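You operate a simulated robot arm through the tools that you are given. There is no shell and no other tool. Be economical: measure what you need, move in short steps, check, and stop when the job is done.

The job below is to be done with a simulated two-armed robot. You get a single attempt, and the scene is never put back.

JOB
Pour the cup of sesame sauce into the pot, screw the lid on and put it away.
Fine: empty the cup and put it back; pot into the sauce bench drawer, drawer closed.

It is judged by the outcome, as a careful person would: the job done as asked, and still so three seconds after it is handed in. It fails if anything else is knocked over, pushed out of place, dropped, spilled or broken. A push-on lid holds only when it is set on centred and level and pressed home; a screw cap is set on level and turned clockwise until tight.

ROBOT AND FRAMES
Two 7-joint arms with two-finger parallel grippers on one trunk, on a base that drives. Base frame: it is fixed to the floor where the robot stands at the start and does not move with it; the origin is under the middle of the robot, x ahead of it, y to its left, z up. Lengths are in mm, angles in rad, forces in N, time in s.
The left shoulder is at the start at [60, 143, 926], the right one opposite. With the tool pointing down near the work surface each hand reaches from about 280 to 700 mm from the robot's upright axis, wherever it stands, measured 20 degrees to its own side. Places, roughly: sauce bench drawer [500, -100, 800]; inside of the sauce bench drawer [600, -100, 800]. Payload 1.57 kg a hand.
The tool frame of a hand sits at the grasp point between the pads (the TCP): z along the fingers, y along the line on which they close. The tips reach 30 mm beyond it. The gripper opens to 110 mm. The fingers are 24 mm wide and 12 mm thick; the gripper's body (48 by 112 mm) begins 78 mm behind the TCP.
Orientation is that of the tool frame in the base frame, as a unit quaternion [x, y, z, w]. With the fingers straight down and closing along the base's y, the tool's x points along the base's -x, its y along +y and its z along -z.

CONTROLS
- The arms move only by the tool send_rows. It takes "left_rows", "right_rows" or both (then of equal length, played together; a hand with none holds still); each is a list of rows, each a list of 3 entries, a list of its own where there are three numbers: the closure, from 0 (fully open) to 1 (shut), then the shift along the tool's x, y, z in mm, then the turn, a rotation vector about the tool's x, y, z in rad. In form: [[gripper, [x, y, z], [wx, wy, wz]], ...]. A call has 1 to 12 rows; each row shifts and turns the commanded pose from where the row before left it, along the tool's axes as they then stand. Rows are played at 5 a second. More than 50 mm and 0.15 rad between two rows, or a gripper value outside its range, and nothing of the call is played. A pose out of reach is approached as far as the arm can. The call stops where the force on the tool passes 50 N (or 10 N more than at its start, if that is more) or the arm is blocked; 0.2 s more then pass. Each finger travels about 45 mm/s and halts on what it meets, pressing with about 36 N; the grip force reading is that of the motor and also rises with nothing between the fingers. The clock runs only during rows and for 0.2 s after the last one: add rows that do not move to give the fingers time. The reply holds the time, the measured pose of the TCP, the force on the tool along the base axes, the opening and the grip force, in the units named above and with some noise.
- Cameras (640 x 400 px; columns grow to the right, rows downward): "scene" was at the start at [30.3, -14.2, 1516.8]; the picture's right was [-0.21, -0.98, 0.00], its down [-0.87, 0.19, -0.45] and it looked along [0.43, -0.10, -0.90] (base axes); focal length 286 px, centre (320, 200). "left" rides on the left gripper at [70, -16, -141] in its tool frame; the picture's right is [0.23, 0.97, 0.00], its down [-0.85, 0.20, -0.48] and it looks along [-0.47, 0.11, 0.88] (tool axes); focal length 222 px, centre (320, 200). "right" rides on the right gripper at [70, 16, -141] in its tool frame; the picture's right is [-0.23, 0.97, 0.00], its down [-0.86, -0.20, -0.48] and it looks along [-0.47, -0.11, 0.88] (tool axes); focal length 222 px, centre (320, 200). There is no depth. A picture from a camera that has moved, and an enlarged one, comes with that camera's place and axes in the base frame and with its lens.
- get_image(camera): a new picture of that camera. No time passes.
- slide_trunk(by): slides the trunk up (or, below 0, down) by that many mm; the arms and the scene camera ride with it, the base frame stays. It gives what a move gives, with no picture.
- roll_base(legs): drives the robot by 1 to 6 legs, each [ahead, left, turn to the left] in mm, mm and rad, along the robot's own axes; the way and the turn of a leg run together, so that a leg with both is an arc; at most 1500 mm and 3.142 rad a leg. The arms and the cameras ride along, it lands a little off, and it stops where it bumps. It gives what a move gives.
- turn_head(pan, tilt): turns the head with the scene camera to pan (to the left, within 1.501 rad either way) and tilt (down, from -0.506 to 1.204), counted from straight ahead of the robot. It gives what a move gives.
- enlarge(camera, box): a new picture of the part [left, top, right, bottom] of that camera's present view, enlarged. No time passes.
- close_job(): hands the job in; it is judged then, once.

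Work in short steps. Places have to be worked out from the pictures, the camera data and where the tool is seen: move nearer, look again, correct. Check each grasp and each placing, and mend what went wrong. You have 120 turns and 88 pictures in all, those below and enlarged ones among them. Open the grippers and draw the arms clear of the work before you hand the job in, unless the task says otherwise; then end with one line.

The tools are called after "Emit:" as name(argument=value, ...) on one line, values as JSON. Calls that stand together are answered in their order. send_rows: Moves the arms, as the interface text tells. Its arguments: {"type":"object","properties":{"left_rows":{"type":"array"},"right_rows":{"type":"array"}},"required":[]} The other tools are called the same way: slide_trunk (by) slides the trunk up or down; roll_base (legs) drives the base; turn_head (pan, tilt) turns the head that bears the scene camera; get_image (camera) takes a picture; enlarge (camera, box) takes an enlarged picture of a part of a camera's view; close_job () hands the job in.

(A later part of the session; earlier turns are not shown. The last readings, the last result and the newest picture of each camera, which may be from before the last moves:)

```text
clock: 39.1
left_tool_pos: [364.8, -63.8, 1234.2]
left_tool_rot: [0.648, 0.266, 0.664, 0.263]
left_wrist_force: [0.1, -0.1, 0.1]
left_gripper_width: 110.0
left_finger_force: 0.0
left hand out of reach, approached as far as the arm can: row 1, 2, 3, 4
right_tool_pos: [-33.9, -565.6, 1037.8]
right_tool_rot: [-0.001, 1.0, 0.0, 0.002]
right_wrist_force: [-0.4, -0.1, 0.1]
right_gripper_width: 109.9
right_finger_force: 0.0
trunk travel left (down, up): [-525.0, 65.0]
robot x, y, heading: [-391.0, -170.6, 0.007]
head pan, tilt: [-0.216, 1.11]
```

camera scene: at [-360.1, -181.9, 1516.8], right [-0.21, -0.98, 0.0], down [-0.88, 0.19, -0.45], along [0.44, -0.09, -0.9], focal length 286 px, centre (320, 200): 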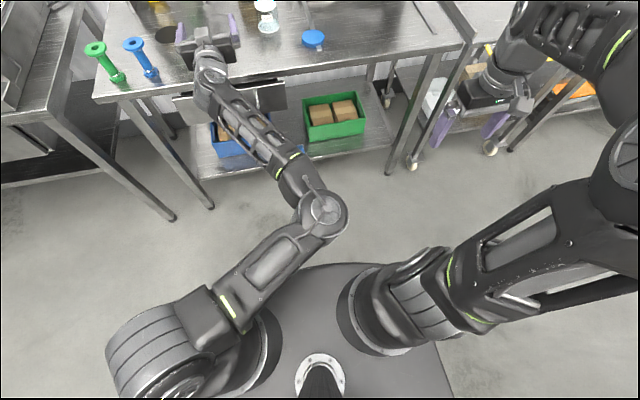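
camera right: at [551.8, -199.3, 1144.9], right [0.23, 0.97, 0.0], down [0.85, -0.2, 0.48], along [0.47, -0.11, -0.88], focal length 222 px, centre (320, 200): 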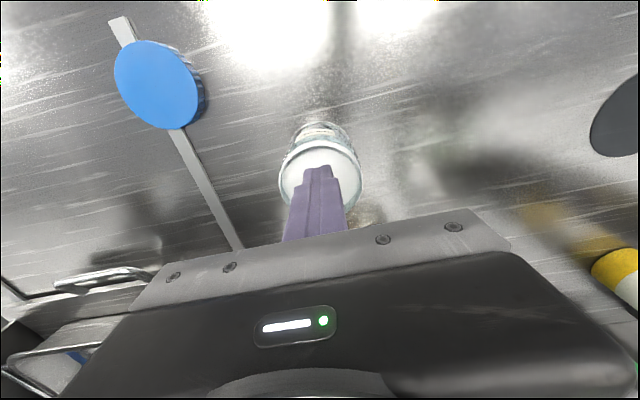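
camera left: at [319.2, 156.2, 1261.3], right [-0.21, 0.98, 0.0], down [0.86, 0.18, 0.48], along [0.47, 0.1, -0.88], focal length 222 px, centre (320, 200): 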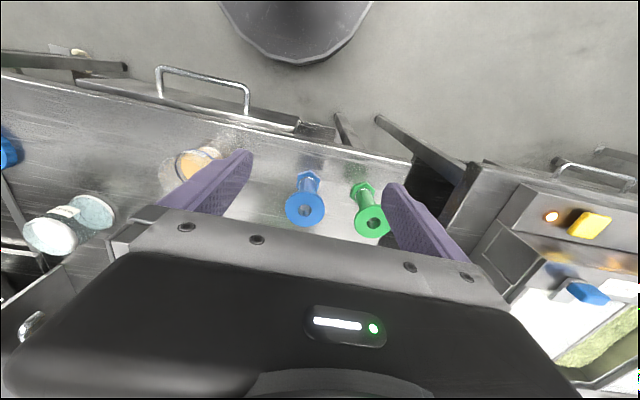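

Past ~1.8 the arm drifts. I test whether pointing the hand somewhat inward (to the right) gives more roll range.

Emit:
send_rows(left_rows=[[0, [0, 0, 0], [0, 0, -0.149]], [0, [0, 0, 0], [0, 0, -0.149]], [0, [0, 0, 0], [-0.063, -0.108, 0]], [0, [0, 0, 0], [-0.063, -0.108, 0]], [0, [0, 0, 0], [-0.063, -0.108, 0]], [0, [0, 0, 0], [-0.063, -0.108, 0]], [0, [0, 0, 0], [0, 0, 0]]])

Emit:
get_image(camera="scene")

```text
clock: 40.7
left_tool_pos: [351.5, -118.7, 1314.9]
left_tool_rot: [0.678, 0.211, 0.508, 0.488]
left_wrist_force: [0.8, -0.5, 0.1]
left_gripper_width: 110.0
left_finger_force: 0.1
left hand out of reach, approached as far as the arm can: row 4, 5, 6
right_tool_pos: [-32.6, -566.6, 1037.0]
right_tool_rot: [-0.001, 1.0, 0.0, 0.001]
right_wrist_force: [-0.2, 0.6, 0.7]
right_gripper_width: 109.9
right_finger_force: 0.1
trunk travel left (down, up): [-525.0, 65.0]
robot x, y, heading: [-391.9, -167.7, 0.001]
head pan, tilt: [-0.216, 1.11]
```

```text
57 pictures are left
camera scene: at [-359.3, -181.9, 1516.7], right [-0.21, -0.98, 0.0], down [-0.88, 0.19, -0.44], along [0.43, -0.09, -0.9], focal length 286 px, centre (320, 200)
```

scene: 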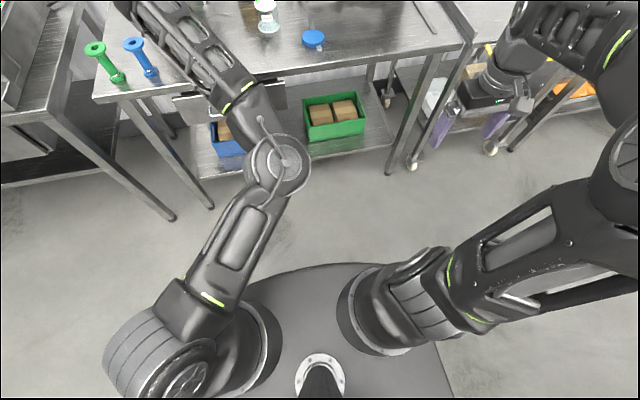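

The elbow has flipped inward, a poor posture. I rotate the hand back to fingers-down to recover the normal elbow-out posture.

Emit:
send_rows(left_rows=[[0, [0, 0, 0], [0.0743, 0.0714, -0.0992]], [0, [0, 0, 0], [0.0743, 0.0714, -0.0992]], [0, [0, 0, 0], [0.0743, 0.0714, -0.0992]], [0, [0, 0, 0], [0.0743, 0.0714, -0.0992]], [0, [0, 0, 0], [0.0743, 0.0714, -0.0992]], [0, [0, 0, 0], [0.0743, 0.0714, -0.0992]], [0, [0, 0, 0], [0.0743, 0.0714, -0.0992]], [0, [0, 0, 0], [0.0743, 0.0714, -0.0992]], [0, [0, 0, 0], [0.0743, 0.0714, -0.0992]], [0, [0, 0, 0], [0.0743, 0.0714, -0.0992]]])

Emit:
send_rows(left_rows=[[0, [0, 0, 0], [0.0743, 0.0714, -0.0992]], [0, [0, 0, 0], [0.0743, 0.0714, -0.0992]], [0, [0, 0, 0], [0.0743, 0.0714, -0.0992]], [0, [0, 0, 0], [0.0743, 0.0714, -0.0992]], [0, [0, 0, 0], [0.0743, 0.0714, -0.0992]], [0, [0, 0, 0], [0.0743, 0.0714, -0.0992]], [0, [0, 0, 0], [0.0743, 0.0714, -0.0992]], [0, [0, 0, 0], [0.0743, 0.0714, -0.0992]], [0, [0, 0, 0], [0.0743, 0.0714, -0.0992]], [0, [0, 0, 0], [0, 0, 0]]])

```text
clock: 42.9
left_tool_pos: [334.5, -117.5, 1291.0]
left_tool_rot: [0.415, 0.801, 0.312, 0.298]
left_wrist_force: [-0.1, -0.4, -0.6]
left_gripper_width: 110.2
left_finger_force: 0.0
left hand out of reach, approached as far as the arm can: row 10
right_tool_pos: [-35.2, -567.0, 1038.2]
right_tool_rot: [-0.001, 1.0, 0.001, 0.002]
right_wrist_force: [0.0, -0.5, 0.7]
right_gripper_width: 109.9
right_finger_force: 0.0
trunk travel left (down, up): [-525.0, 65.0]
robot x, y, heading: [-390.4, -168.3, 0.004]
head pan, tilt: [-0.216, 1.11]
```

```text
clock: 45.1
left_tool_pos: [256.5, -103.7, 1265.4]
left_tool_rot: [0.294, 0.902, 0.218, 0.228]
left_wrist_force: [-0.1, -0.4, -0.2]
left_gripper_width: 110.2
left_finger_force: 0.0
left hand out of reach, approached as far as the arm can: row 1, 2, 3, 4, 5, 6, 7, 8, 9
right_tool_pos: [-34.0, -565.9, 1038.3]
right_tool_rot: [-0.001, 1.0, 0.0, 0.001]
right_wrist_force: [0.0, -0.2, 0.0]
right_gripper_width: 109.9
right_finger_force: 0.1
trunk travel left (down, up): [-525.0, 65.0]
robot x, y, heading: [-392.9, -169.4, 0.0]
head pan, tilt: [-0.216, 1.11]
```

Too high for fingers-down; I bring the hand down and back, then finish the rotation.

Emit:
send_rows(left_rows=[[0, [23.4, -28.3, 23], [0, 0, 0]], [0, [23.4, -28.3, 23], [0, 0, 0]], [0, [23.4, -28.3, 23], [0, 0, 0]], [0, [23.4, -28.3, 23], [0, 0, 0]], [0, [23.4, -28.3, 23], [0, 0, 0]], [0, [23.4, -28.3, 23], [0, 0, 0]], [0, [0, 0, 0], [0, 0, 0]]])

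Emit:
send_rows(left_rows=[[0, [0, 0, 0], [0.0644, 0.0673, -0.0868]], [0, [0, 0, 0], [0.0644, 0.0673, -0.0868]], [0, [0, 0, 0], [0.0644, 0.0673, -0.0868]], [0, [0, 0, 0], [0.0644, 0.0673, -0.0868]], [0, [0, 0, 0], [0.0644, 0.0673, -0.0868]], [0, [0, 0, 0], [0.0644, 0.0673, -0.0868]], [0, [0, 0, 0], [0.0644, 0.0673, -0.0868]], [0, [0, 0, 0], [0, 0, 0]]])

Emit:
get_image(camera="scene")

```text
clock: 46.7
left_tool_pos: [156.4, -106.2, 1026.0]
left_tool_rot: [0.294, 0.902, 0.218, 0.229]
left_wrist_force: [-0.1, 0.1, -0.6]
left_gripper_width: 109.8
left_finger_force: 0.0
right_tool_pos: [-33.8, -564.2, 1038.5]
right_tool_rot: [-0.001, 1.0, 0.0, 0.002]
right_wrist_force: [0.7, -0.6, -0.7]
right_gripper_width: 109.8
right_finger_force: 0.1
trunk travel left (down, up): [-525.0, 65.0]
robot x, y, heading: [-391.3, -164.2, -0.001]
head pan, tilt: [-0.216, 1.11]
```

```text
clock: 48.5
left_tool_pos: [155.4, -106.2, 1025.7]
left_tool_rot: [0.0, 1.0, 0.0, 0.0]
left_wrist_force: [-0.1, 0.0, 0.5]
left_gripper_width: 110.1
left_finger_force: 0.0
right_tool_pos: [-32.9, -564.9, 1038.3]
right_tool_rot: [-0.001, 1.0, 0.001, 0.001]
right_wrist_force: [0.1, 0.1, -0.7]
right_gripper_width: 110.1
right_finger_force: 0.2
trunk travel left (down, up): [-525.0, 65.0]
robot x, y, heading: [-392.2, -170.7, 0.002]
head pan, tilt: [-0.216, 1.11]
```

```text
56 pictures are left
camera scene: at [-360.2, -182.0, 1516.8], right [-0.21, -0.98, 0.0], down [-0.88, 0.19, -0.45], along [0.44, -0.09, -0.9], focal length 286 px, centre (320, 200)
```

scene: 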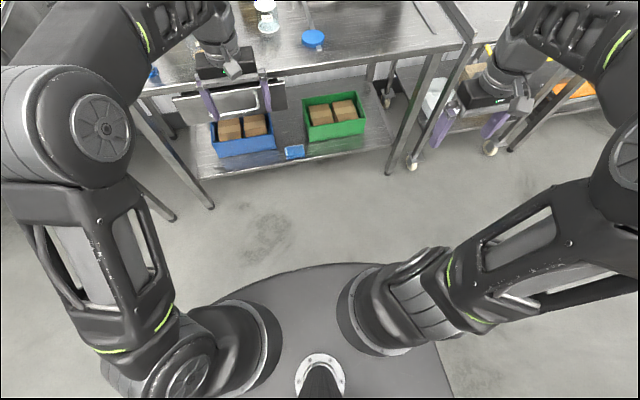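

Elbow-out posture restored. In this posture I try pointing the hand diagonally inward: first yaw -45°, then pitch up.

Emit:
send_rows(left_rows=[[0, [0, 0, 0], [0, 0, 0.131]], [0, [0, 0, 0], [0, 0, 0.131]], [0, [0, 0, 0], [0, 0, 0.131]], [0, [0, 0, 0], [0, 0, 0.131]], [0, [0, 0, 0], [0, 0, 0.131]], [0, [0, 0, 0], [0, 0, 0.131]]])

Emit:
send_rows(left_rows=[[0, [0, 0, 0], [0, -0.143, 0]], [0, [0, 0, 0], [0, -0.143, 0]], [0, [0, 0, 0], [0, -0.143, 0]], [0, [0, 0, 0], [0, -0.143, 0]], [0, [0, 0, 0], [0, -0.143, 0]], [0, [0, 0, 0], [0, -0.143, 0]], [0, [0, 0, 0], [0, -0.143, 0]], [0, [0, 0, 0], [0, -0.143, 0]], [0, [0, 0, 0], [0, -0.143, 0]], [0, [0, 0, 0], [0, -0.143, 0]], [0, [0, 0, 0], [0, -0.141, 0]], [0, [0, 0, 0], [0, 0, 0]]])

Emit:
get_image(camera="scene")

```text
clock: 49.9
left_tool_pos: [156.0, -107.0, 1025.3]
left_tool_rot: [0.385, 0.923, 0.001, 0.001]
left_wrist_force: [0.0, 0.0, 0.2]
left_gripper_width: 109.9
left_finger_force: 0.1
right_tool_pos: [-33.7, -564.8, 1039.0]
right_tool_rot: [-0.001, 1.0, 0.0, 0.002]
right_wrist_force: [0.6, 0.4, -0.4]
right_gripper_width: 109.8
right_finger_force: 0.0
trunk travel left (down, up): [-525.0, 65.0]
robot x, y, heading: [-393.6, -169.5, 0.005]
head pan, tilt: [-0.216, 1.11]
```

```text
clock: 52.5
left_tool_pos: [156.2, -104.7, 1025.7]
left_tool_rot: [0.272, 0.652, -0.271, 0.654]
left_wrist_force: [-0.2, -0.6, -0.1]
left_gripper_width: 109.9
left_finger_force: 0.0
right_tool_pos: [-34.4, -564.4, 1038.9]
right_tool_rot: [-0.001, 1.0, 0.0, 0.003]
right_wrist_force: [-0.2, 0.7, 0.3]
right_gripper_width: 110.0
right_finger_force: 0.1
trunk travel left (down, up): [-525.0, 65.0]
robot x, y, heading: [-390.5, -172.9, 0.011]
head pan, tilt: [-0.216, 1.11]
```

```text
55 pictures are left
camera scene: at [-360.5, -181.8, 1516.8], right [-0.21, -0.98, 0.0], down [-0.88, 0.19, -0.45], along [0.44, -0.09, -0.9], focal length 286 px, centre (320, 200)
```

scene: 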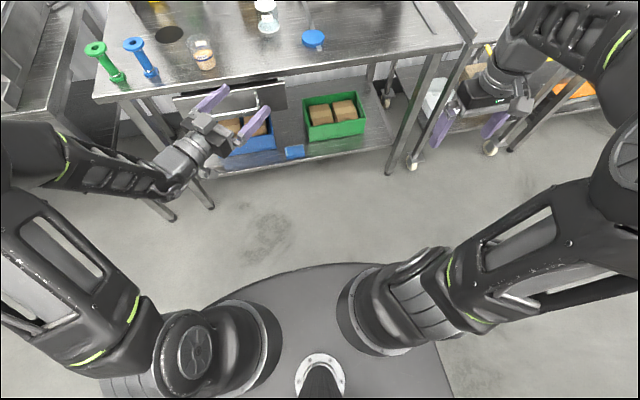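

That posture is exact and natural. Test the pour roll here in free air.

Emit:
send_rows(left_rows=[[0, [0, 0, 0], [0, 0, 0.149]], [0, [0, 0, 0], [0, 0, 0.149]], [0, [0, 0, 0], [0, 0, 0.149]], [0, [0, 0, 0], [0, 0, 0.149]], [0, [0, 0, 0], [0, 0, 0.149]], [0, [0, 0, 0], [0, 0, 0.149]], [0, [0, 0, 0], [0, 0, 0.149]], [0, [0, 0, 0], [0, 0, 0.149]], [0, [0, 0, 0], [0, 0, 0.149]], [0, [0, 0, 0], [0, 0, 0.149]], [0, [0, 0, 0], [0, 0, 0.149]], [0, [0, 0, 0], [0, 0, 0.149]]])

Emit:
send_rows(left_rows=[[0, [0, 0, 0], [0, 0, 0.149]], [0, [0, 0, 0], [0, 0, 0.149]], [0, [0, 0, 0], [0, 0, 0.149]], [0, [0, 0, 0], [0, 0, 0.149]], [0, [0, 0, 0], [0, 0, 0]]])

```text
clock: 55.1
left_tool_pos: [270.3, -253.6, 1243.6]
left_tool_rot: [0.686, 0.205, 0.335, 0.613]
left_wrist_force: [0.5, -0.3, 0.0]
left_gripper_width: 110.1
left_finger_force: 0.1
left hand out of reach, approached as far as the arm can: row 2, 3, 4, 5, 6, 7, 8, 9, 10, 11, 12
right_tool_pos: [-34.3, -566.2, 1036.9]
right_tool_rot: [0.0, 1.0, 0.0, 0.002]
right_wrist_force: [0.3, 0.5, 0.0]
right_gripper_width: 109.9
right_finger_force: 0.0
trunk travel left (down, up): [-525.0, 65.0]
robot x, y, heading: [-383.6, -169.0, -0.001]
head pan, tilt: [-0.216, 1.11]
```

```text
clock: 56.3
left_tool_pos: [228.3, -317.8, 1335.0]
left_tool_rot: [0.721, 0.037, 0.485, 0.493]
left_wrist_force: [0.1, 0.3, 0.2]
left_gripper_width: 110.0
left_finger_force: 0.1
left hand out of reach, approached as far as the arm can: row 1, 2, 3, 4
right_tool_pos: [-32.9, -564.0, 1039.0]
right_tool_rot: [-0.001, 1.0, 0.0, 0.002]
right_wrist_force: [-0.6, 0.4, 0.0]
right_gripper_width: 110.1
right_finger_force: 0.0
trunk travel left (down, up): [-525.0, 65.0]
robot x, y, heading: [-397.0, -166.9, 0.0]
head pan, tilt: [-0.216, 1.11]
```

Positive roll is limited in this posture; the negative direction should be free. I roll back and continue to the other side.

Emit:
send_rows(left_rows=[[0, [0, 0, 0], [0, 0, -0.149]], [0, [0, 0, 0], [0, 0, -0.149]], [0, [0, 0, 0], [0, 0, -0.149]], [0, [0, 0, 0], [0, 0, -0.149]], [0, [0, 0, 0], [0, 0, -0.149]], [0, [0, 0, 0], [0, 0, -0.149]], [0, [0, 0, 0], [0, 0, -0.149]], [0, [0, 0, 0], [0, 0, -0.149]], [0, [0, 0, 0], [0, 0, -0.149]], [0, [0, 0, 0], [0, 0, -0.149]], [0, [0, 0, 0], [0, 0, -0.149]], [0, [0, 0, 0], [0, 0, -0.149]]])

Emit:
send_rows(left_rows=[[0, [40, 0, 0], [0, 0, 0]], [0, [40, 0, 0], [0, 0, -0.149]], [0, [40, 0, 0], [0, 0, -0.149]], [0, [40, 0, 0], [0, 0, -0.149]], [0, [40, 0, 0], [0, 0, -0.149]], [0, [0, 0, 0], [0, 0, 0]]])

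Emit:
get_image(camera="scene")

```text
clock: 58.9
left_tool_pos: [227.7, -316.7, 1333.1]
left_tool_rot: [0.423, 0.586, -0.083, 0.686]
left_wrist_force: [-0.5, 0.0, 0.2]
left_gripper_width: 110.2
left_finger_force: 0.0
right_tool_pos: [-32.9, -565.0, 1038.7]
right_tool_rot: [-0.001, 1.0, -0.001, 0.002]
right_wrist_force: [-1.1, 0.0, -0.1]
right_gripper_width: 109.9
right_finger_force: 0.2
trunk travel left (down, up): [-525.0, 65.0]
robot x, y, heading: [-393.0, -168.9, 0.004]
head pan, tilt: [-0.216, 1.11]
```

```text
clock: 60.3
left_tool_pos: [264.1, -267.4, 1147.1]
left_tool_rot: [0.23, 0.685, -0.28, 0.632]
left_wrist_force: [0.0, -0.1, 0.0]
left_gripper_width: 109.9
left_finger_force: 0.1
right_tool_pos: [-34.0, -565.8, 1039.5]
right_tool_rot: [-0.002, 1.0, 0.0, 0.001]
right_wrist_force: [0.2, -0.1, 0.0]
right_gripper_width: 109.9
right_finger_force: 0.0
trunk travel left (down, up): [-525.0, 65.0]
robot x, y, heading: [-393.7, -168.9, 0.004]
head pan, tilt: [-0.216, 1.11]
```

```text
54 pictures are left
camera scene: at [-360.3, -182.0, 1516.8], right [-0.21, -0.98, 0.0], down [-0.88, 0.19, -0.45], along [0.44, -0.09, -0.9], focal length 286 px, centre (320, 200)
```

scene: 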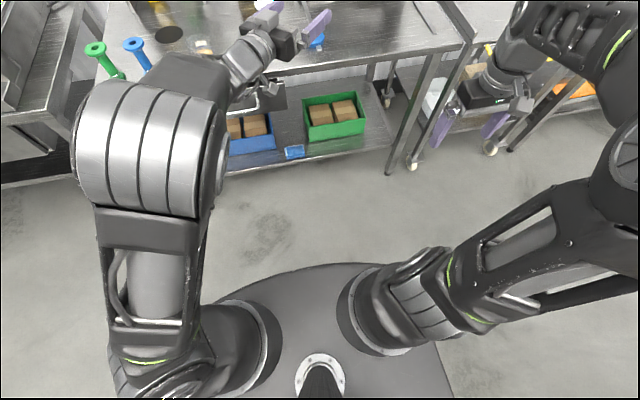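

Good, elbow still out. I correct orientation, return to the comfortable place, and test negative roll.

Emit:
send_rows(left_rows=[[0, [0, 0, 0], [0.047, -0.042, 0.094]], [0, [24, 8, -38], [0, 0, 0]], [0, [24, 8, -38], [0, 0, 0]], [0, [24, 8, -38], [0, 0, 0]], [0, [24, 8, -38], [0, 0, 0]], [0, [24, 8, -38], [0, 0, 0]], [0, [0, 0, 0], [0, 0, 0]]])

Emit:
send_rows(left_rows=[[0, [0, 0, 0], [0, 0, -0.149]], [0, [0, 0, 0], [0, 0, -0.149]], [0, [0, 0, 0], [0, 0, -0.149]], [0, [0, 0, 0], [0, 0, -0.149]], [0, [0, 0, 0], [0, 0, -0.149]], [0, [0, 0, 0], [0, 0, -0.149]], [0, [0, 0, 0], [0, 0, -0.149]], [0, [0, 0, 0], [0, 0, -0.149]], [0, [0, 0, 0], [0, 0, -0.149]], [0, [0, 0, 0], [0, 0, -0.149]], [0, [0, 0, 0], [0, 0, -0.149]], [0, [0, 0, 0], [0, 0, -0.149]]])

Emit:
send_rows(left_rows=[[0, [0, 0, 0], [0, 0, -0.149]], [0, [0, 0, 0], [0, 0, -0.149]], [0, [0, 0, 0], [0, 0, -0.149]], [0, [0, 0, 0], [0, 0, 0]]])

```text
clock: 61.9
left_tool_pos: [159.4, -103.4, 1029.2]
left_tool_rot: [0.273, 0.652, -0.27, 0.654]
left_wrist_force: [-0.2, 0.0, 0.6]
left_gripper_width: 110.0
left_finger_force: 0.0
right_tool_pos: [-32.8, -564.9, 1037.3]
right_tool_rot: [0.0, 1.0, 0.001, 0.002]
right_wrist_force: [0.2, -0.2, 0.1]
right_gripper_width: 109.9
right_finger_force: 0.0
trunk travel left (down, up): [-525.0, 65.0]
robot x, y, heading: [-387.1, -166.2, -0.002]
head pan, tilt: [-0.216, 1.11]
```

```text
clock: 64.5
left_tool_pos: [158.7, -102.4, 1028.6]
left_tool_rot: [0.338, -0.621, 0.679, -0.197]
left_wrist_force: [1.3, 0.0, 1.3]
left_gripper_width: 109.9
left_finger_force: 0.1
right_tool_pos: [-33.0, -564.5, 1038.5]
right_tool_rot: [-0.001, 1.0, 0.0, 0.002]
right_wrist_force: [0.5, 0.3, -1.0]
right_gripper_width: 110.2
right_finger_force: 0.1
trunk travel left (down, up): [-525.0, 65.0]
robot x, y, heading: [-390.1, -168.9, 0.0]
head pan, tilt: [-0.216, 1.11]
```

```text
clock: 65.5
left_tool_pos: [158.9, -102.8, 1027.8]
left_tool_rot: [0.468, -0.53, 0.706, -0.042]
left_wrist_force: [0.1, -0.3, -0.5]
left_gripper_width: 110.1
left_finger_force: 0.1
right_tool_pos: [-34.2, -564.8, 1039.2]
right_tool_rot: [-0.001, 1.0, 0.0, 0.002]
right_wrist_force: [0.2, 0.0, 0.0]
right_gripper_width: 110.3
right_finger_force: 0.1
trunk travel left (down, up): [-525.0, 65.0]
robot x, y, heading: [-392.9, -169.0, 0.007]
head pan, tilt: [-0.216, 1.11]
```

Negative roll reaches 128° with no drift, so I will pour away/left. I roll back level and drive so the hand sits diagonal in front of the cup.

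Emit:
send_rows(left_rows=[[0, [0, 0, 0], [0, 0, 0.149]], [0, [0, 0, 0], [0, 0, 0.149]], [0, [0, 0, 0], [0, 0, 0.149]], [0, [0, 0, 0], [0, 0, 0.149]], [0, [0, 0, 0], [0, 0, 0.149]], [0, [0, 0, 0], [0, 0, 0.149]], [0, [0, 0, 0], [0, 0, 0.149]], [0, [0, 0, 0], [0, 0, 0.149]], [0, [0, 0, 0], [0, 0, 0.149]], [0, [0, 0, 0], [0, 0, 0.149]], [0, [0, 0, 0], [0, 0, 0.149]], [0, [0, 0, 0], [0, 0, 0.149]]])

Emit:
send_rows(left_rows=[[0, [0, 0, 0], [0, 0, 0.149]], [0, [0, 0, 0], [0, 0, 0.149]], [0, [0, 0, 0], [0, 0, 0.149]], [0, [0, 0, 0], [0, 0, 0]]])

Emit:
roll_base(legs=[[230, 184, 0]])

Emit:
get_image(camera="scene")

```text
clock: 68.1
left_tool_pos: [158.2, -101.7, 1027.9]
left_tool_rot: [0.121, 0.697, -0.408, 0.578]
left_wrist_force: [-0.2, 1.1, -0.6]
left_gripper_width: 110.1
left_finger_force: 0.1
right_tool_pos: [-33.6, -565.2, 1038.5]
right_tool_rot: [-0.001, 1.0, -0.001, 0.002]
right_wrist_force: [-0.4, 0.2, -0.1]
right_gripper_width: 110.1
right_finger_force: 0.1
trunk travel left (down, up): [-525.0, 65.0]
robot x, y, heading: [-390.0, -166.7, -0.003]
head pan, tilt: [-0.216, 1.11]
```

```text
clock: 69.1
left_tool_pos: [160.1, -102.6, 1027.7]
left_tool_rot: [0.273, 0.652, -0.27, 0.654]
left_wrist_force: [0.2, -0.5, 0.0]
left_gripper_width: 110.0
left_finger_force: 0.0
right_tool_pos: [-33.3, -565.5, 1038.3]
right_tool_rot: [-0.001, 1.0, 0.0, 0.001]
right_wrist_force: [0.5, 0.6, 0.3]
right_gripper_width: 110.0
right_finger_force: 0.1
trunk travel left (down, up): [-525.0, 65.0]
robot x, y, heading: [-388.1, -164.1, 0.005]
head pan, tilt: [-0.216, 1.11]
```

```text
clock: 71.1
left_tool_pos: [388.8, 85.6, 1027.6]
left_tool_rot: [0.273, 0.652, -0.271, 0.653]
left_wrist_force: [0.6, -1.1, -0.3]
left_gripper_width: 109.9
left_finger_force: 0.1
right_tool_pos: [196.7, -376.6, 1037.9]
right_tool_rot: [-0.001, 1.0, 0.0, 0.002]
right_wrist_force: [0.5, 0.8, 0.0]
right_gripper_width: 110.0
right_finger_force: 0.0
trunk travel left (down, up): [-525.0, 65.0]
robot x, y, heading: [-156.2, 19.5, -0.003]
head pan, tilt: [-0.216, 1.11]
```

```text
53 pictures are left
camera scene: at [-129.4, 6.6, 1516.7], right [-0.21, -0.98, 0.0], down [-0.88, 0.19, -0.44], along [0.43, -0.09, -0.9], focal length 286 px, centre (320, 200)
```

scene: 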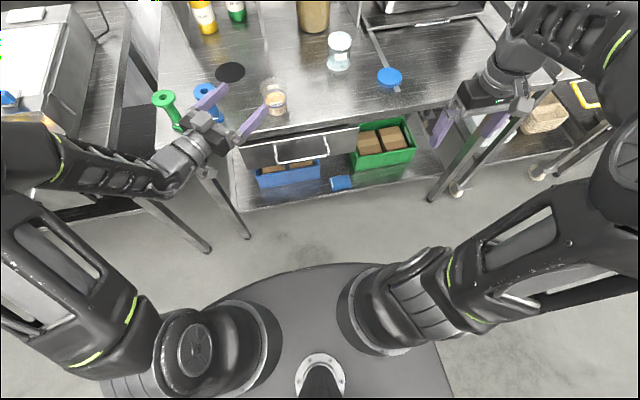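

Emit:
enlarge(camera="scene", box=[150, 60, 310, 160])

```text
4.00 times, centred on (230, 110) of scene
camera zoom: at [-129.4, 6.6, 1516.7], right [-0.21, -0.98, 0.0], down [-0.88, 0.19, -0.44], along [0.43, -0.09, -0.9], focal length 1144 px, centre (680, 560)
```

zoom: 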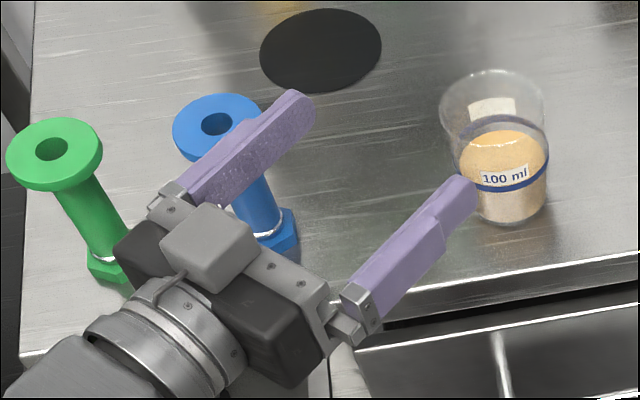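

Cup ≈ (469,4), rim z≈985, and it lies exactly on the hand's line (114 mm ahead). Blue spool clear by >30 mm with gripper partly closed. I lower 87 mm.

Emit:
send_rows(left_rows=[[0.15, [0, -1, 0], [0, 0, 0]], [0.15, [29, 0, 0], [0, 0, 0]], [0.15, [29, 0, 0], [0, 0, 0]], [0.15, [28, 0, 0], [0, 0, 0]], [0.15, [0, 0, 0], [0, 0, 0]]])

Emit:
enlarge(camera="scene", box=[150, 60, 310, 160])

```text
clock: 72.3
left_tool_pos: [404.3, 86.3, 953.2]
left_tool_rot: [0.273, 0.655, -0.272, 0.65]
left_wrist_force: [-0.4, -0.4, -1.0]
left_gripper_width: 93.7
left_finger_force: 0.0
left hand out of reach, approached as far as the arm can: row 4
right_tool_pos: [194.5, -377.7, 1038.2]
right_tool_rot: [-0.001, 1.0, 0.0, 0.002]
right_wrist_force: [-0.9, -0.9, 0.5]
right_gripper_width: 110.0
right_finger_force: 0.2
trunk travel left (down, up): [-525.0, 65.0]
robot x, y, heading: [-162.5, 20.8, 0.004]
head pan, tilt: [-0.216, 1.11]
```

```text
4.00 times, centred on (230, 110) of scene
camera zoom: at [-130.6, 5.8, 1516.8], right [-0.21, -0.98, 0.0], down [-0.87, 0.19, -0.45], along [0.44, -0.09, -0.9], focal length 1144 px, centre (680, 560)
```

zoom: 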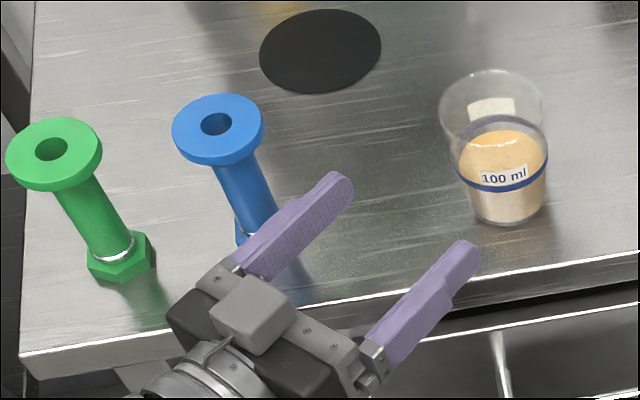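

The arm's limit is near that height, so I raise the arm 47, correct sideways by -12, and lower the trunk 60 instead.

Emit:
send_rows(left_rows=[[0.15, [-24, -6, 0], [0, 0, 0]], [0.15, [-23, -6, 0], [0, 0, 0]], [0.15, [0, 0, 0], [0, 0, 0]]])

Emit:
slide_trunk(by=-60)

```text
clock: 73.1
left_tool_pos: [396.2, 78.8, 1002.6]
left_tool_rot: [0.273, 0.652, -0.271, 0.653]
left_wrist_force: [0.3, 0.2, 0.0]
left_gripper_width: 93.5
left_finger_force: 0.0
right_tool_pos: [196.0, -377.6, 1038.6]
right_tool_rot: [0.0, 1.0, 0.0, 0.002]
right_wrist_force: [-0.2, -0.4, 0.1]
right_gripper_width: 109.9
right_finger_force: 0.0
trunk travel left (down, up): [-525.0, 65.0]
robot x, y, heading: [-161.7, 21.7, 0.001]
head pan, tilt: [-0.216, 1.11]
```

```text
clock: 74.1
left_tool_pos: [396.1, 78.0, 942.2]
left_tool_rot: [0.272, 0.653, -0.271, 0.653]
left_wrist_force: [1.1, 0.0, 1.2]
left_gripper_width: 93.3
left_finger_force: 0.2
right_tool_pos: [195.5, -377.6, 977.9]
right_tool_rot: [0.0, 1.0, 0.001, 0.002]
right_wrist_force: [-0.2, 0.1, -0.4]
right_gripper_width: 110.0
right_finger_force: 0.0
trunk travel left (down, up): [-465.0, 125.0]
robot x, y, heading: [-157.2, 20.5, 0.006]
head pan, tilt: [-0.216, 1.11]
```

On line (offset ~1 mm). Advance 65 of 104 mm and look.

Emit:
send_rows(left_rows=[[0.15, [0, -1, 25], [0, 0, 0]], [0.15, [0, 0, 25], [0, 0, 0]], [0.15, [0, 0, 20], [0, 0, 0]], [0.15, [0, 0, 0], [0, 0, 0]]])

Emit:
enlarge(camera="scene", box=[190, 60, 310, 160])

Emit:
get_image(camera="left")

```text
clock: 75.1
left_tool_pos: [445.4, 26.1, 941.8]
left_tool_rot: [0.272, 0.653, -0.27, 0.654]
left_wrist_force: [0.8, -0.3, -0.2]
left_gripper_width: 93.4
left_finger_force: 0.0
right_tool_pos: [195.5, -377.7, 978.9]
right_tool_rot: [-0.001, 1.0, 0.0, 0.002]
right_wrist_force: [0.2, 0.0, 0.8]
right_gripper_width: 110.1
right_finger_force: 0.1
trunk travel left (down, up): [-465.0, 125.0]
robot x, y, heading: [-162.6, 19.7, 0.005]
head pan, tilt: [-0.216, 1.11]
```

```text
4.00 times, centred on (250, 110) of scene
camera zoom: at [-130.3, 5.9, 1456.8], right [-0.21, -0.98, 0.0], down [-0.88, 0.19, -0.45], along [0.44, -0.09, -0.9], focal length 1144 px, centre (600, 560)
```

zoom: 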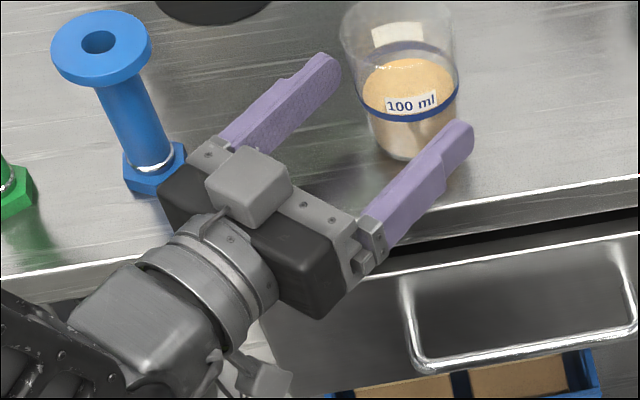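

```text
49 pictures are left
camera left: at [333.8, 116.5, 871.5], right [0.69, 0.69, -0.22], down [-0.2, 0.48, 0.86], along [0.7, -0.55, 0.47], focal length 222 px, centre (320, 200)
```

left: 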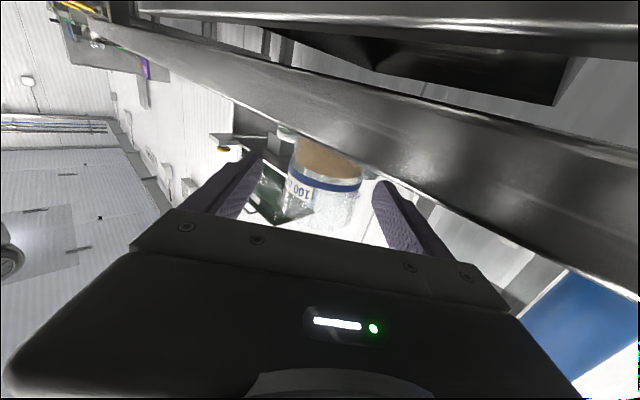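

The cup is between the fingers. Advance 34 more, then close.

Emit:
send_rows(left_rows=[[0.15, [0, 0, 17], [0, 0, 0]], [0.15, [0, 0, 17], [0, 0, 0]], [0.3, [0, 0, 0], [0, 0, 0]], [0.4, [0, 0, 0], [0, 0, 0]], [0.5, [0, 0, 0], [0, 0, 0]], [0.55, [0, 0, 0], [0, 0, 0]], [0.55, [0, 0, 0], [0, 0, 0]]])

Emit:
enlarge(camera="scene", box=[190, 60, 310, 160])

```text
clock: 76.7
left_tool_pos: [468.7, 1.8, 941.3]
left_tool_rot: [0.273, 0.652, -0.27, 0.654]
left_wrist_force: [0.6, 0.0, 0.8]
left_gripper_width: 65.0
left_finger_force: 35.9
right_tool_pos: [195.4, -377.1, 977.8]
right_tool_rot: [-0.001, 1.0, 0.0, 0.001]
right_wrist_force: [-0.7, -0.2, 0.1]
right_gripper_width: 109.9
right_finger_force: 0.1
trunk travel left (down, up): [-465.0, 125.0]
robot x, y, heading: [-159.6, 16.8, 0.005]
head pan, tilt: [-0.216, 1.11]
```

```text
4.00 times, centred on (250, 110) of scene
camera zoom: at [-130.3, 5.8, 1456.8], right [-0.21, -0.98, 0.0], down [-0.88, 0.19, -0.45], along [0.44, -0.09, -0.9], focal length 1144 px, centre (600, 560)
```

zoom: 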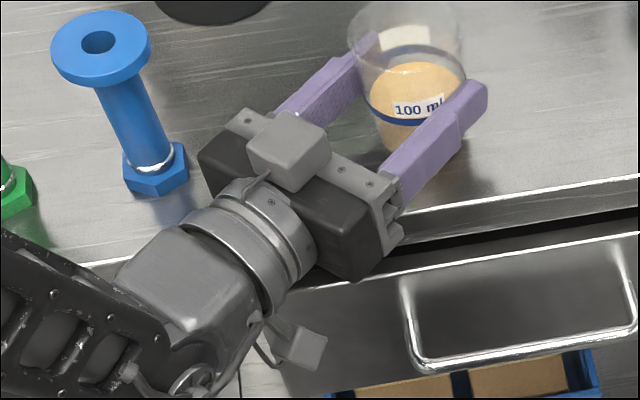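

Grasp firm (65 mm, 36 N) at TCP (469,2,941) — to be remembered for putting it back. I lift with the trunk by 77 and retract the arm into the posture where the roll was free.

Emit:
slide_trunk(by=77)

Emit:
send_rows(left_rows=[[0.55, [-13, 0, 0], [0, 0, 0]], [0.55, [-13, 0, 0], [0, 0, 0]], [0.55, [0, 0, -28], [0, 0, 0]], [0.55, [0, 0, -28], [0, 0, 0]], [0.55, [0, 0, -28], [0, 0, 0]], [0.55, [0, 0, -29], [0, 0, 0]], [0.55, [0, 0, 0], [0, 0, 0]]])

Emit:
get_image(camera="scene")

```text
clock: 77.9
left_tool_pos: [468.4, 2.6, 1017.9]
left_tool_rot: [0.273, 0.652, -0.27, 0.653]
left_wrist_force: [-0.1, -0.8, -0.9]
left_gripper_width: 65.1
left_finger_force: 36.1
right_tool_pos: [195.1, -378.6, 1055.3]
right_tool_rot: [-0.002, 1.0, 0.0, 0.001]
right_wrist_force: [0.3, 0.2, -0.2]
right_gripper_width: 109.9
right_finger_force: 0.0
trunk travel left (down, up): [-542.0, 48.0]
robot x, y, heading: [-160.9, 24.7, 0.004]
head pan, tilt: [-0.216, 1.11]
```

```text
clock: 79.5
left_tool_pos: [387.7, 82.2, 1042.9]
left_tool_rot: [0.273, 0.652, -0.27, 0.653]
left_wrist_force: [0.4, -0.1, -1.3]
left_gripper_width: 65.1
left_finger_force: 36.1
right_tool_pos: [197.0, -377.5, 1056.2]
right_tool_rot: [-0.001, 1.0, -0.001, 0.001]
right_wrist_force: [0.4, 0.8, 1.0]
right_gripper_width: 109.7
right_finger_force: 0.1
trunk travel left (down, up): [-542.0, 48.0]
robot x, y, heading: [-158.9, 20.3, -0.003]
head pan, tilt: [-0.216, 1.11]
```

```text
47 pictures are left
camera scene: at [-130.0, 5.6, 1533.7], right [-0.21, -0.98, 0.0], down [-0.88, 0.19, -0.45], along [0.43, -0.09, -0.9], focal length 286 px, centre (320, 200)
```

scene: 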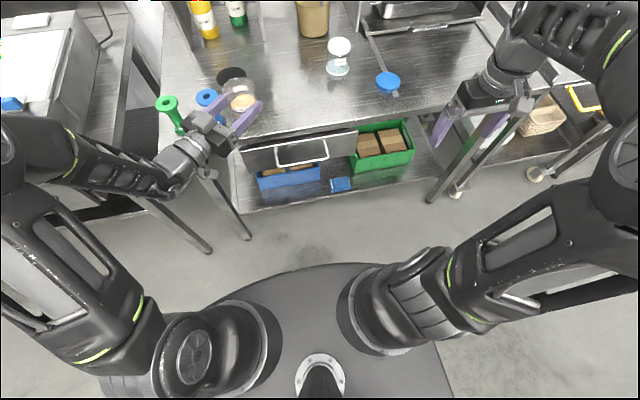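

Cup held level. I refine the pot's position from this view before driving.

Emit:
enlarge(camera="scene", box=[310, 20, 370, 90])

```text
5.71 times, centred on (340, 55) of scene
camera zoom: at [-130.0, 5.6, 1533.7], right [-0.21, -0.98, 0.0], down [-0.88, 0.19, -0.45], along [0.43, -0.09, -0.9], focal length 1635 px, centre (206, 1029)
```

zoom: 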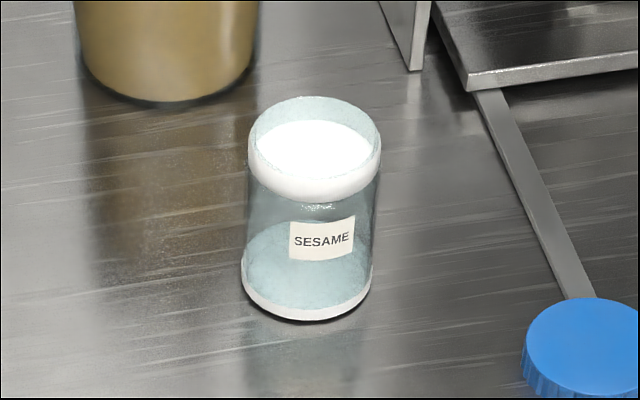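

Pot centre ≈ (624,-215). I drive the base so the cup ends 52 mm short of the pot along the pour direction.

Emit:
roll_base(legs=[[199, -334, 0]])

Emit:
get_image(camera="scene")

```text
clock: 81.9
left_tool_pos: [587.4, -251.3, 1042.8]
left_tool_rot: [0.274, 0.652, -0.27, 0.653]
left_wrist_force: [-0.7, -0.5, -1.3]
left_gripper_width: 65.0
left_finger_force: 36.3
right_tool_pos: [394.8, -712.0, 1055.6]
right_tool_rot: [-0.001, 1.0, 0.001, 0.002]
right_wrist_force: [-0.5, -0.4, 0.0]
right_gripper_width: 110.0
right_finger_force: 0.0
trunk travel left (down, up): [-542.0, 48.0]
robot x, y, heading: [38.6, -310.9, -0.002]
head pan, tilt: [-0.216, 1.11]
```

```text
45 pictures are left
camera scene: at [69.3, -328.4, 1533.7], right [-0.21, -0.98, 0.0], down [-0.88, 0.19, -0.44], along [0.43, -0.09, -0.9], focal length 286 px, centre (320, 200)
```

scene: 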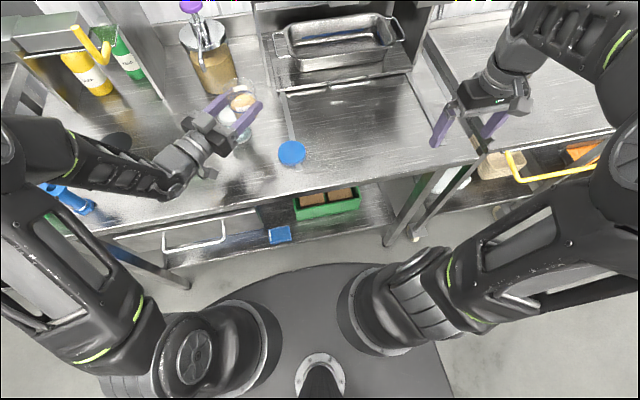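

Emit:
enlarge(camera="scene", box=[180, 60, 310, 180])

Emit:
enlarge(camera="scene", box=[0, 100, 160, 260])

```text
3.33 times, centred on (245, 120) of scene
camera zoom: at [69.3, -328.4, 1533.7], right [-0.21, -0.98, 0.0], down [-0.88, 0.19, -0.44], along [0.43, -0.09, -0.9], focal length 954 px, centre (570, 467)
```

zoom: 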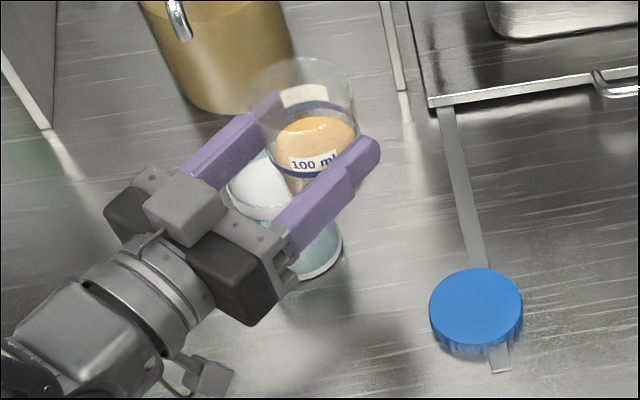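

```text
2.50 times, centred on (80, 180) of scene
camera zoom: at [69.3, -328.4, 1533.7], right [-0.21, -0.98, 0.0], down [-0.88, 0.19, -0.44], along [0.43, -0.09, -0.9], focal length 715 px, centre (920, 250)
```

zoom: 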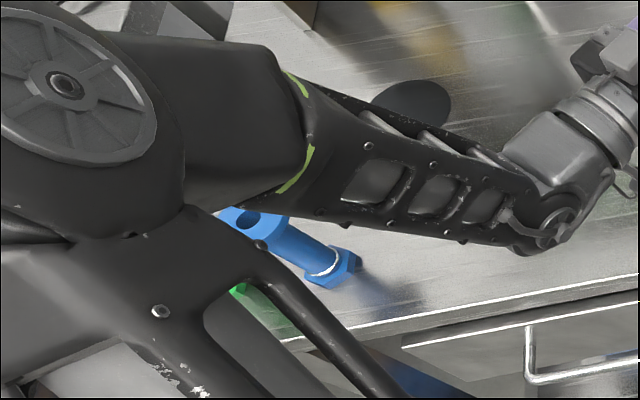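

Geometry matches. I start tilting toward the pot: about 43° first, then look.

Emit:
send_rows(left_rows=[[0.55, [0, 0, 0], [0, 0, -0.125]], [0.55, [0, 0, 0], [0, 0, -0.125]], [0.55, [0, 0, 0], [0, 0, -0.125]], [0.55, [0, 0, 0], [0, 0, -0.125]], [0.55, [0, 0, 0], [0, 0, -0.125]], [0.55, [0, 0, 0], [0, 0, -0.125]], [0.55, [0, 0, 0], [0, 0, 0]]])

Emit:
enlarge(camera="scene", box=[190, 60, 290, 150])

Emit:
get_image(camera="left")

```text
clock: 83.5
left_tool_pos: [587.9, -251.2, 1042.4]
left_tool_rot: [0.015, 0.707, -0.491, 0.508]
left_wrist_force: [-0.4, 0.0, -1.8]
left_gripper_width: 65.0
left_finger_force: 35.9
right_tool_pos: [395.6, -710.6, 1055.3]
right_tool_rot: [-0.001, 1.0, 0.0, 0.002]
right_wrist_force: [-0.3, 0.4, 0.5]
right_gripper_width: 110.2
right_finger_force: 0.1
trunk travel left (down, up): [-542.0, 48.0]
robot x, y, heading: [38.7, -315.6, 0.001]
head pan, tilt: [-0.216, 1.11]
```

```text
4.44 times, centred on (240, 105) of scene
camera zoom: at [68.8, -327.6, 1533.8], right [-0.21, -0.98, 0.0], down [-0.88, 0.19, -0.45], along [0.43, -0.09, -0.9], focal length 1272 px, centre (676, 622)
```

zoom: 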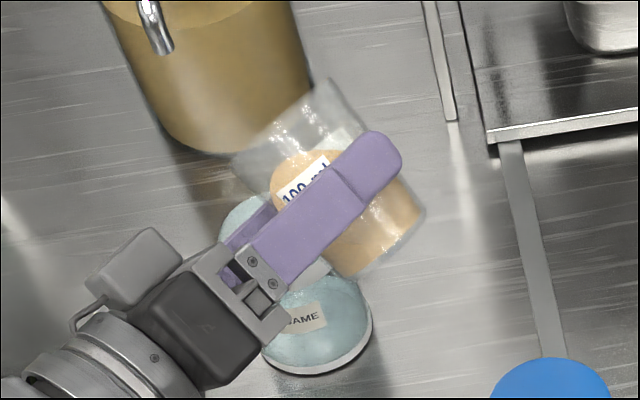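

```text
41 pictures are left
camera left: at [445.3, -192.6, 1001.7], right [0.4, 0.39, -0.83], down [0.18, 0.85, 0.49], along [0.9, -0.34, 0.27], focal length 222 px, centre (320, 200)
```

left: 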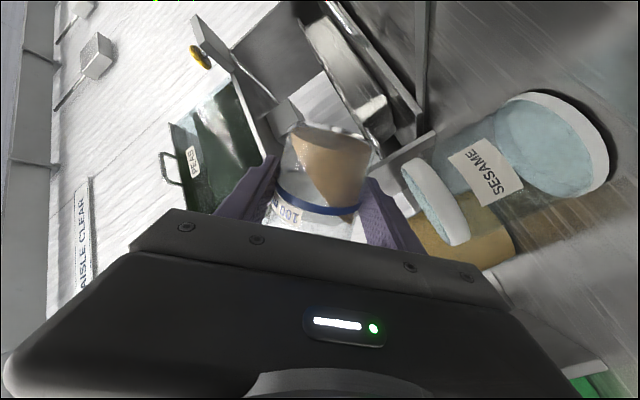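

Side view agrees: pot mouth right below/left of the lip. I lower 12 mm and tilt on gently to ~72°.

Emit:
send_rows(left_rows=[[0.55, [8.8, 8.2, 0], [0, 0, 0]], [0.55, [0, 0, 0], [0, 0, -0.1]], [0.55, [0, 0, 0], [0, 0, -0.1]], [0.55, [0, 0, 0], [0, 0, -0.1]], [0.55, [0, 0, 0], [0, 0, -0.1]], [0.55, [0, 0, 0], [0, 0, -0.1]], [0.55, [0, 0, 0], [0, 0, 0]], [0.55, [0, 0, 0], [0, 0, 0]]])

Emit:
get_image(camera="left")

Emit:
enlarge(camera="scene", box=[190, 60, 290, 150])

```text
clock: 85.3
left_tool_pos: [586.9, -250.2, 1031.8]
left_tool_rot: [-0.16, 0.689, -0.602, 0.371]
left_wrist_force: [0.3, -0.1, 0.7]
left_gripper_width: 64.7
left_finger_force: 36.3
right_tool_pos: [394.7, -711.1, 1053.9]
right_tool_rot: [-0.001, 1.0, -0.001, 0.001]
right_wrist_force: [0.5, -0.2, 0.5]
right_gripper_width: 109.9
right_finger_force: 0.1
trunk travel left (down, up): [-542.0, 48.0]
robot x, y, heading: [38.5, -312.8, 0.0]
head pan, tilt: [-0.216, 1.11]
```

```text
40 pictures are left
camera left: at [436.5, -200.4, 1023.6], right [0.07, 0.07, -1.0], down [0.28, 0.96, 0.08], along [0.96, -0.29, 0.05], focal length 222 px, centre (320, 200)
```

left: 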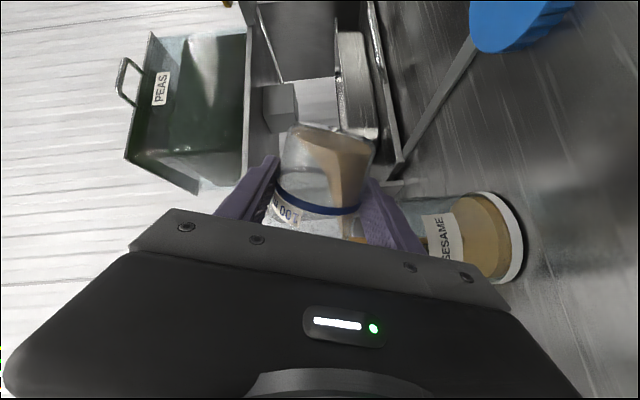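

```text
4.44 times, centred on (240, 105) of scene
camera zoom: at [68.7, -327.5, 1533.8], right [-0.21, -0.98, 0.0], down [-0.88, 0.19, -0.45], along [0.43, -0.09, -0.9], focal length 1272 px, centre (676, 622)
```

zoom: 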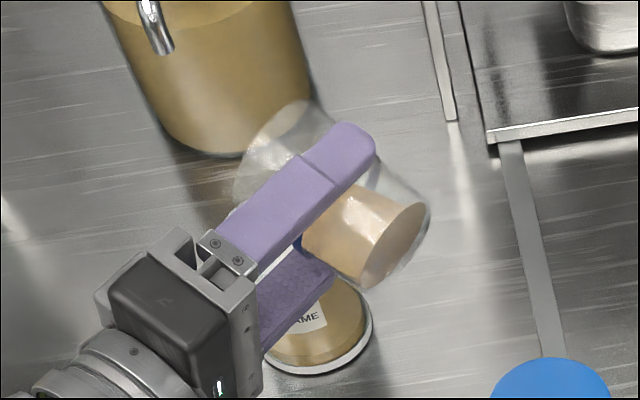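

Sauce is running into the pot cleanly. Continue slowly to ~97°.

Emit:
send_rows(left_rows=[[0.55, [0, 0, 0], [0, 0, -0.07]], [0.55, [0, 0, 0], [0, 0, -0.07]], [0.55, [0, 0, 0], [0, 0, -0.07]], [0.55, [0, 0, 0], [0, 0, -0.07]], [0.55, [0, 0, 0], [0, 0, -0.07]], [0.55, [0, 0, 0], [0, 0, -0.07]], [0.55, [0, 0, 0], [0, 0, 0]], [0.55, [0, 0, 0], [0, 0, 0]], [0.55, [0, 0, 0], [0, 0, 0]]])

Emit:
send_rows(left_rows=[[0.55, [-5.2, -1, 0], [0, 0, -0.09]], [0.55, [-5.2, -1.3, 0], [0, 0, -0.09]], [0.55, [-5.2, -1.6, 0], [0, 0, -0.09]], [0.55, [-5.2, -2, 0], [0, 0, -0.09]], [0.55, [-5.2, -2.2, 0], [0, 0, -0.09]], [0.55, [0, 0, 0], [0, 0, 0]], [0.55, [0, 0, 0], [0, 0, 0]], [0.55, [0, 0, 0], [0, 0, 0]], [0.55, [0, 0, 0], [0, 0, 0]], [0.55, [0, 0, 0], [0, 0, 0]]])

Emit:
get_image(camera="left")

Emit:
enlarge(camera="scene", box=[190, 60, 290, 150])

```text
clock: 87.3
left_tool_pos: [587.2, -251.3, 1030.4]
left_tool_rot: [0.301, -0.64, 0.666, -0.237]
left_wrist_force: [0.1, 0.5, 0.3]
left_gripper_width: 64.9
left_finger_force: 36.0
right_tool_pos: [395.1, -711.5, 1054.6]
right_tool_rot: [-0.001, 1.0, 0.0, 0.002]
right_wrist_force: [0.5, -0.1, -1.0]
right_gripper_width: 110.2
right_finger_force: 0.2
trunk travel left (down, up): [-542.0, 48.0]
robot x, y, heading: [39.3, -314.5, 0.0]
head pan, tilt: [-0.216, 1.11]
```

```text
clock: 89.5
left_tool_pos: [605.8, -232.5, 1033.2]
left_tool_rot: [0.435, -0.557, 0.702, -0.083]
left_wrist_force: [0.7, -0.2, -0.8]
left_gripper_width: 65.0
left_finger_force: 36.1
right_tool_pos: [395.5, -711.9, 1055.5]
right_tool_rot: [-0.001, 1.0, 0.0, 0.002]
right_wrist_force: [-0.1, -0.9, 0.4]
right_gripper_width: 109.8
right_finger_force: 0.1
trunk travel left (down, up): [-542.0, 48.0]
robot x, y, heading: [35.4, -313.3, 0.005]
head pan, tilt: [-0.216, 1.11]
```

```text
38 pictures are left
camera left: at [470.2, -167.5, 1080.8], right [-0.5, -0.49, -0.71], down [0.11, 0.78, -0.61], along [0.86, -0.38, -0.33], focal length 222 px, centre (320, 200)
```

left: 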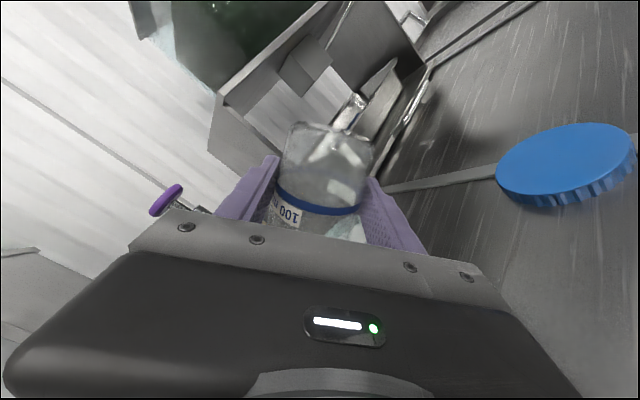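

```text
4.44 times, centred on (240, 105) of scene
camera zoom: at [68.7, -327.5, 1533.8], right [-0.21, -0.98, 0.0], down [-0.88, 0.19, -0.45], along [0.43, -0.09, -0.9], focal length 1272 px, centre (676, 622)
```

zoom: 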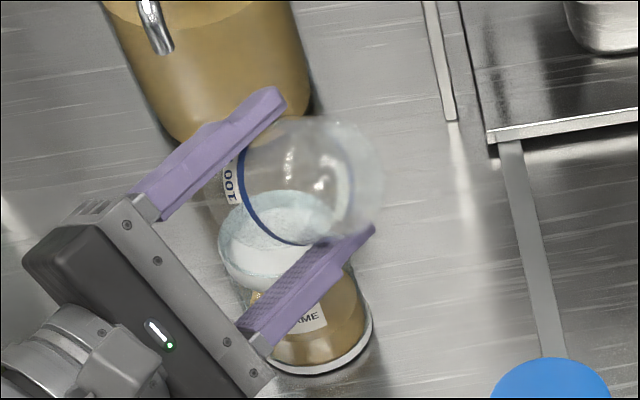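

The cup is empty and nothing spilled. I wait over, then reverse the tilt, backing away from the pot.

Emit:
send_rows(left_rows=[[0.55, [0, 0, 0], [0, 0, 0]], [0.55, [5.2, 2.2, 0], [0, 0, 0.09]], [0.55, [5.2, 2, 0], [0, 0, 0.09]], [0.55, [5.2, 1.6, 0], [0, 0, 0.09]], [0.55, [5.2, 1.3, 0], [0, 0, 0.09]], [0.55, [5.2, 1, 0], [0, 0, 0.09]], [0.55, [0, 0, 0], [0, 0, 0.14]], [0.55, [0, 0, 0], [0, 0, 0.14]], [0.55, [0, 0, 0], [0, 0, 0.14]], [0.55, [0, -8, 0], [0, 0, 0.14]], [0.55, [0, -8, 0], [0, 0, 0.14]], [0.55, [0, 0, 0], [0, 0, 0.14]]])

Emit:
send_rows(left_rows=[[0.55, [0, 0, 0], [0, 0, 0.14]], [0.55, [0, 0, 0], [0, 0, 0.14]], [0.55, [0, 0, 0], [0, 0, 0.14]], [0.55, [0, 0, 0], [0, 0, 0.14]], [0.55, [0, 0, 0], [0, 0, 0.14]], [0.55, [0, 0, 0], [0, 0, 0.13]], [0.55, [0, 0, 0], [0, 0, 0]]])

```text
clock: 92.1
left_tool_pos: [582.0, -254.8, 1048.8]
left_tool_rot: [-0.014, 0.707, -0.509, 0.49]
left_wrist_force: [-0.8, -0.2, -0.2]
left_gripper_width: 64.7
left_finger_force: 35.8
right_tool_pos: [395.1, -711.0, 1056.2]
right_tool_rot: [0.0, 1.0, 0.0, 0.002]
right_wrist_force: [-0.2, 0.0, 0.0]
right_gripper_width: 110.3
right_finger_force: 0.0
trunk travel left (down, up): [-542.0, 48.0]
robot x, y, heading: [38.7, -313.4, 0.005]
head pan, tilt: [-0.216, 1.11]
```

```text
clock: 93.7
left_tool_pos: [581.8, -255.4, 1048.0]
left_tool_rot: [0.274, 0.652, -0.27, 0.654]
left_wrist_force: [0.0, -0.4, -0.8]
left_gripper_width: 65.1
left_finger_force: 36.8
right_tool_pos: [395.1, -711.1, 1055.6]
right_tool_rot: [0.0, 1.0, 0.0, 0.002]
right_wrist_force: [-0.2, -0.2, 0.6]
right_gripper_width: 109.6
right_finger_force: 0.0
trunk travel left (down, up): [-542.0, 48.0]
robot x, y, heading: [34.0, -314.8, -0.001]
head pan, tilt: [-0.216, 1.11]
```

Cup level. Drive back to the cup's place.

Emit:
roll_base(legs=[[-193, 337, 0]])

Emit:
get_image(camera="scene")

```text
clock: 96.2
left_tool_pos: [391.4, 79.5, 1048.0]
left_tool_rot: [0.275, 0.651, -0.273, 0.652]
left_wrist_force: [-1.0, 0.9, -0.7]
left_gripper_width: 64.9
left_finger_force: 35.7
right_tool_pos: [201.8, -375.2, 1055.2]
right_tool_rot: [0.002, 1.0, 0.0, 0.003]
right_wrist_force: [-0.4, 1.3, 0.0]
right_gripper_width: 110.3
right_finger_force: 0.1
trunk travel left (down, up): [-542.0, 48.0]
robot x, y, heading: [-150.8, 22.7, -0.005]
head pan, tilt: [-0.216, 1.11]
```

```text
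36 pictures are left
camera scene: at [-122.5, 10.4, 1533.8], right [-0.22, -0.98, 0.0], down [-0.87, 0.19, -0.45], along [0.43, -0.1, -0.9], focal length 286 px, centre (320, 200)
```

scene: 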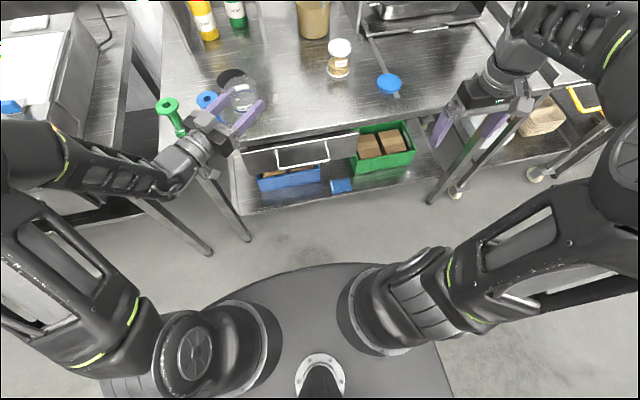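

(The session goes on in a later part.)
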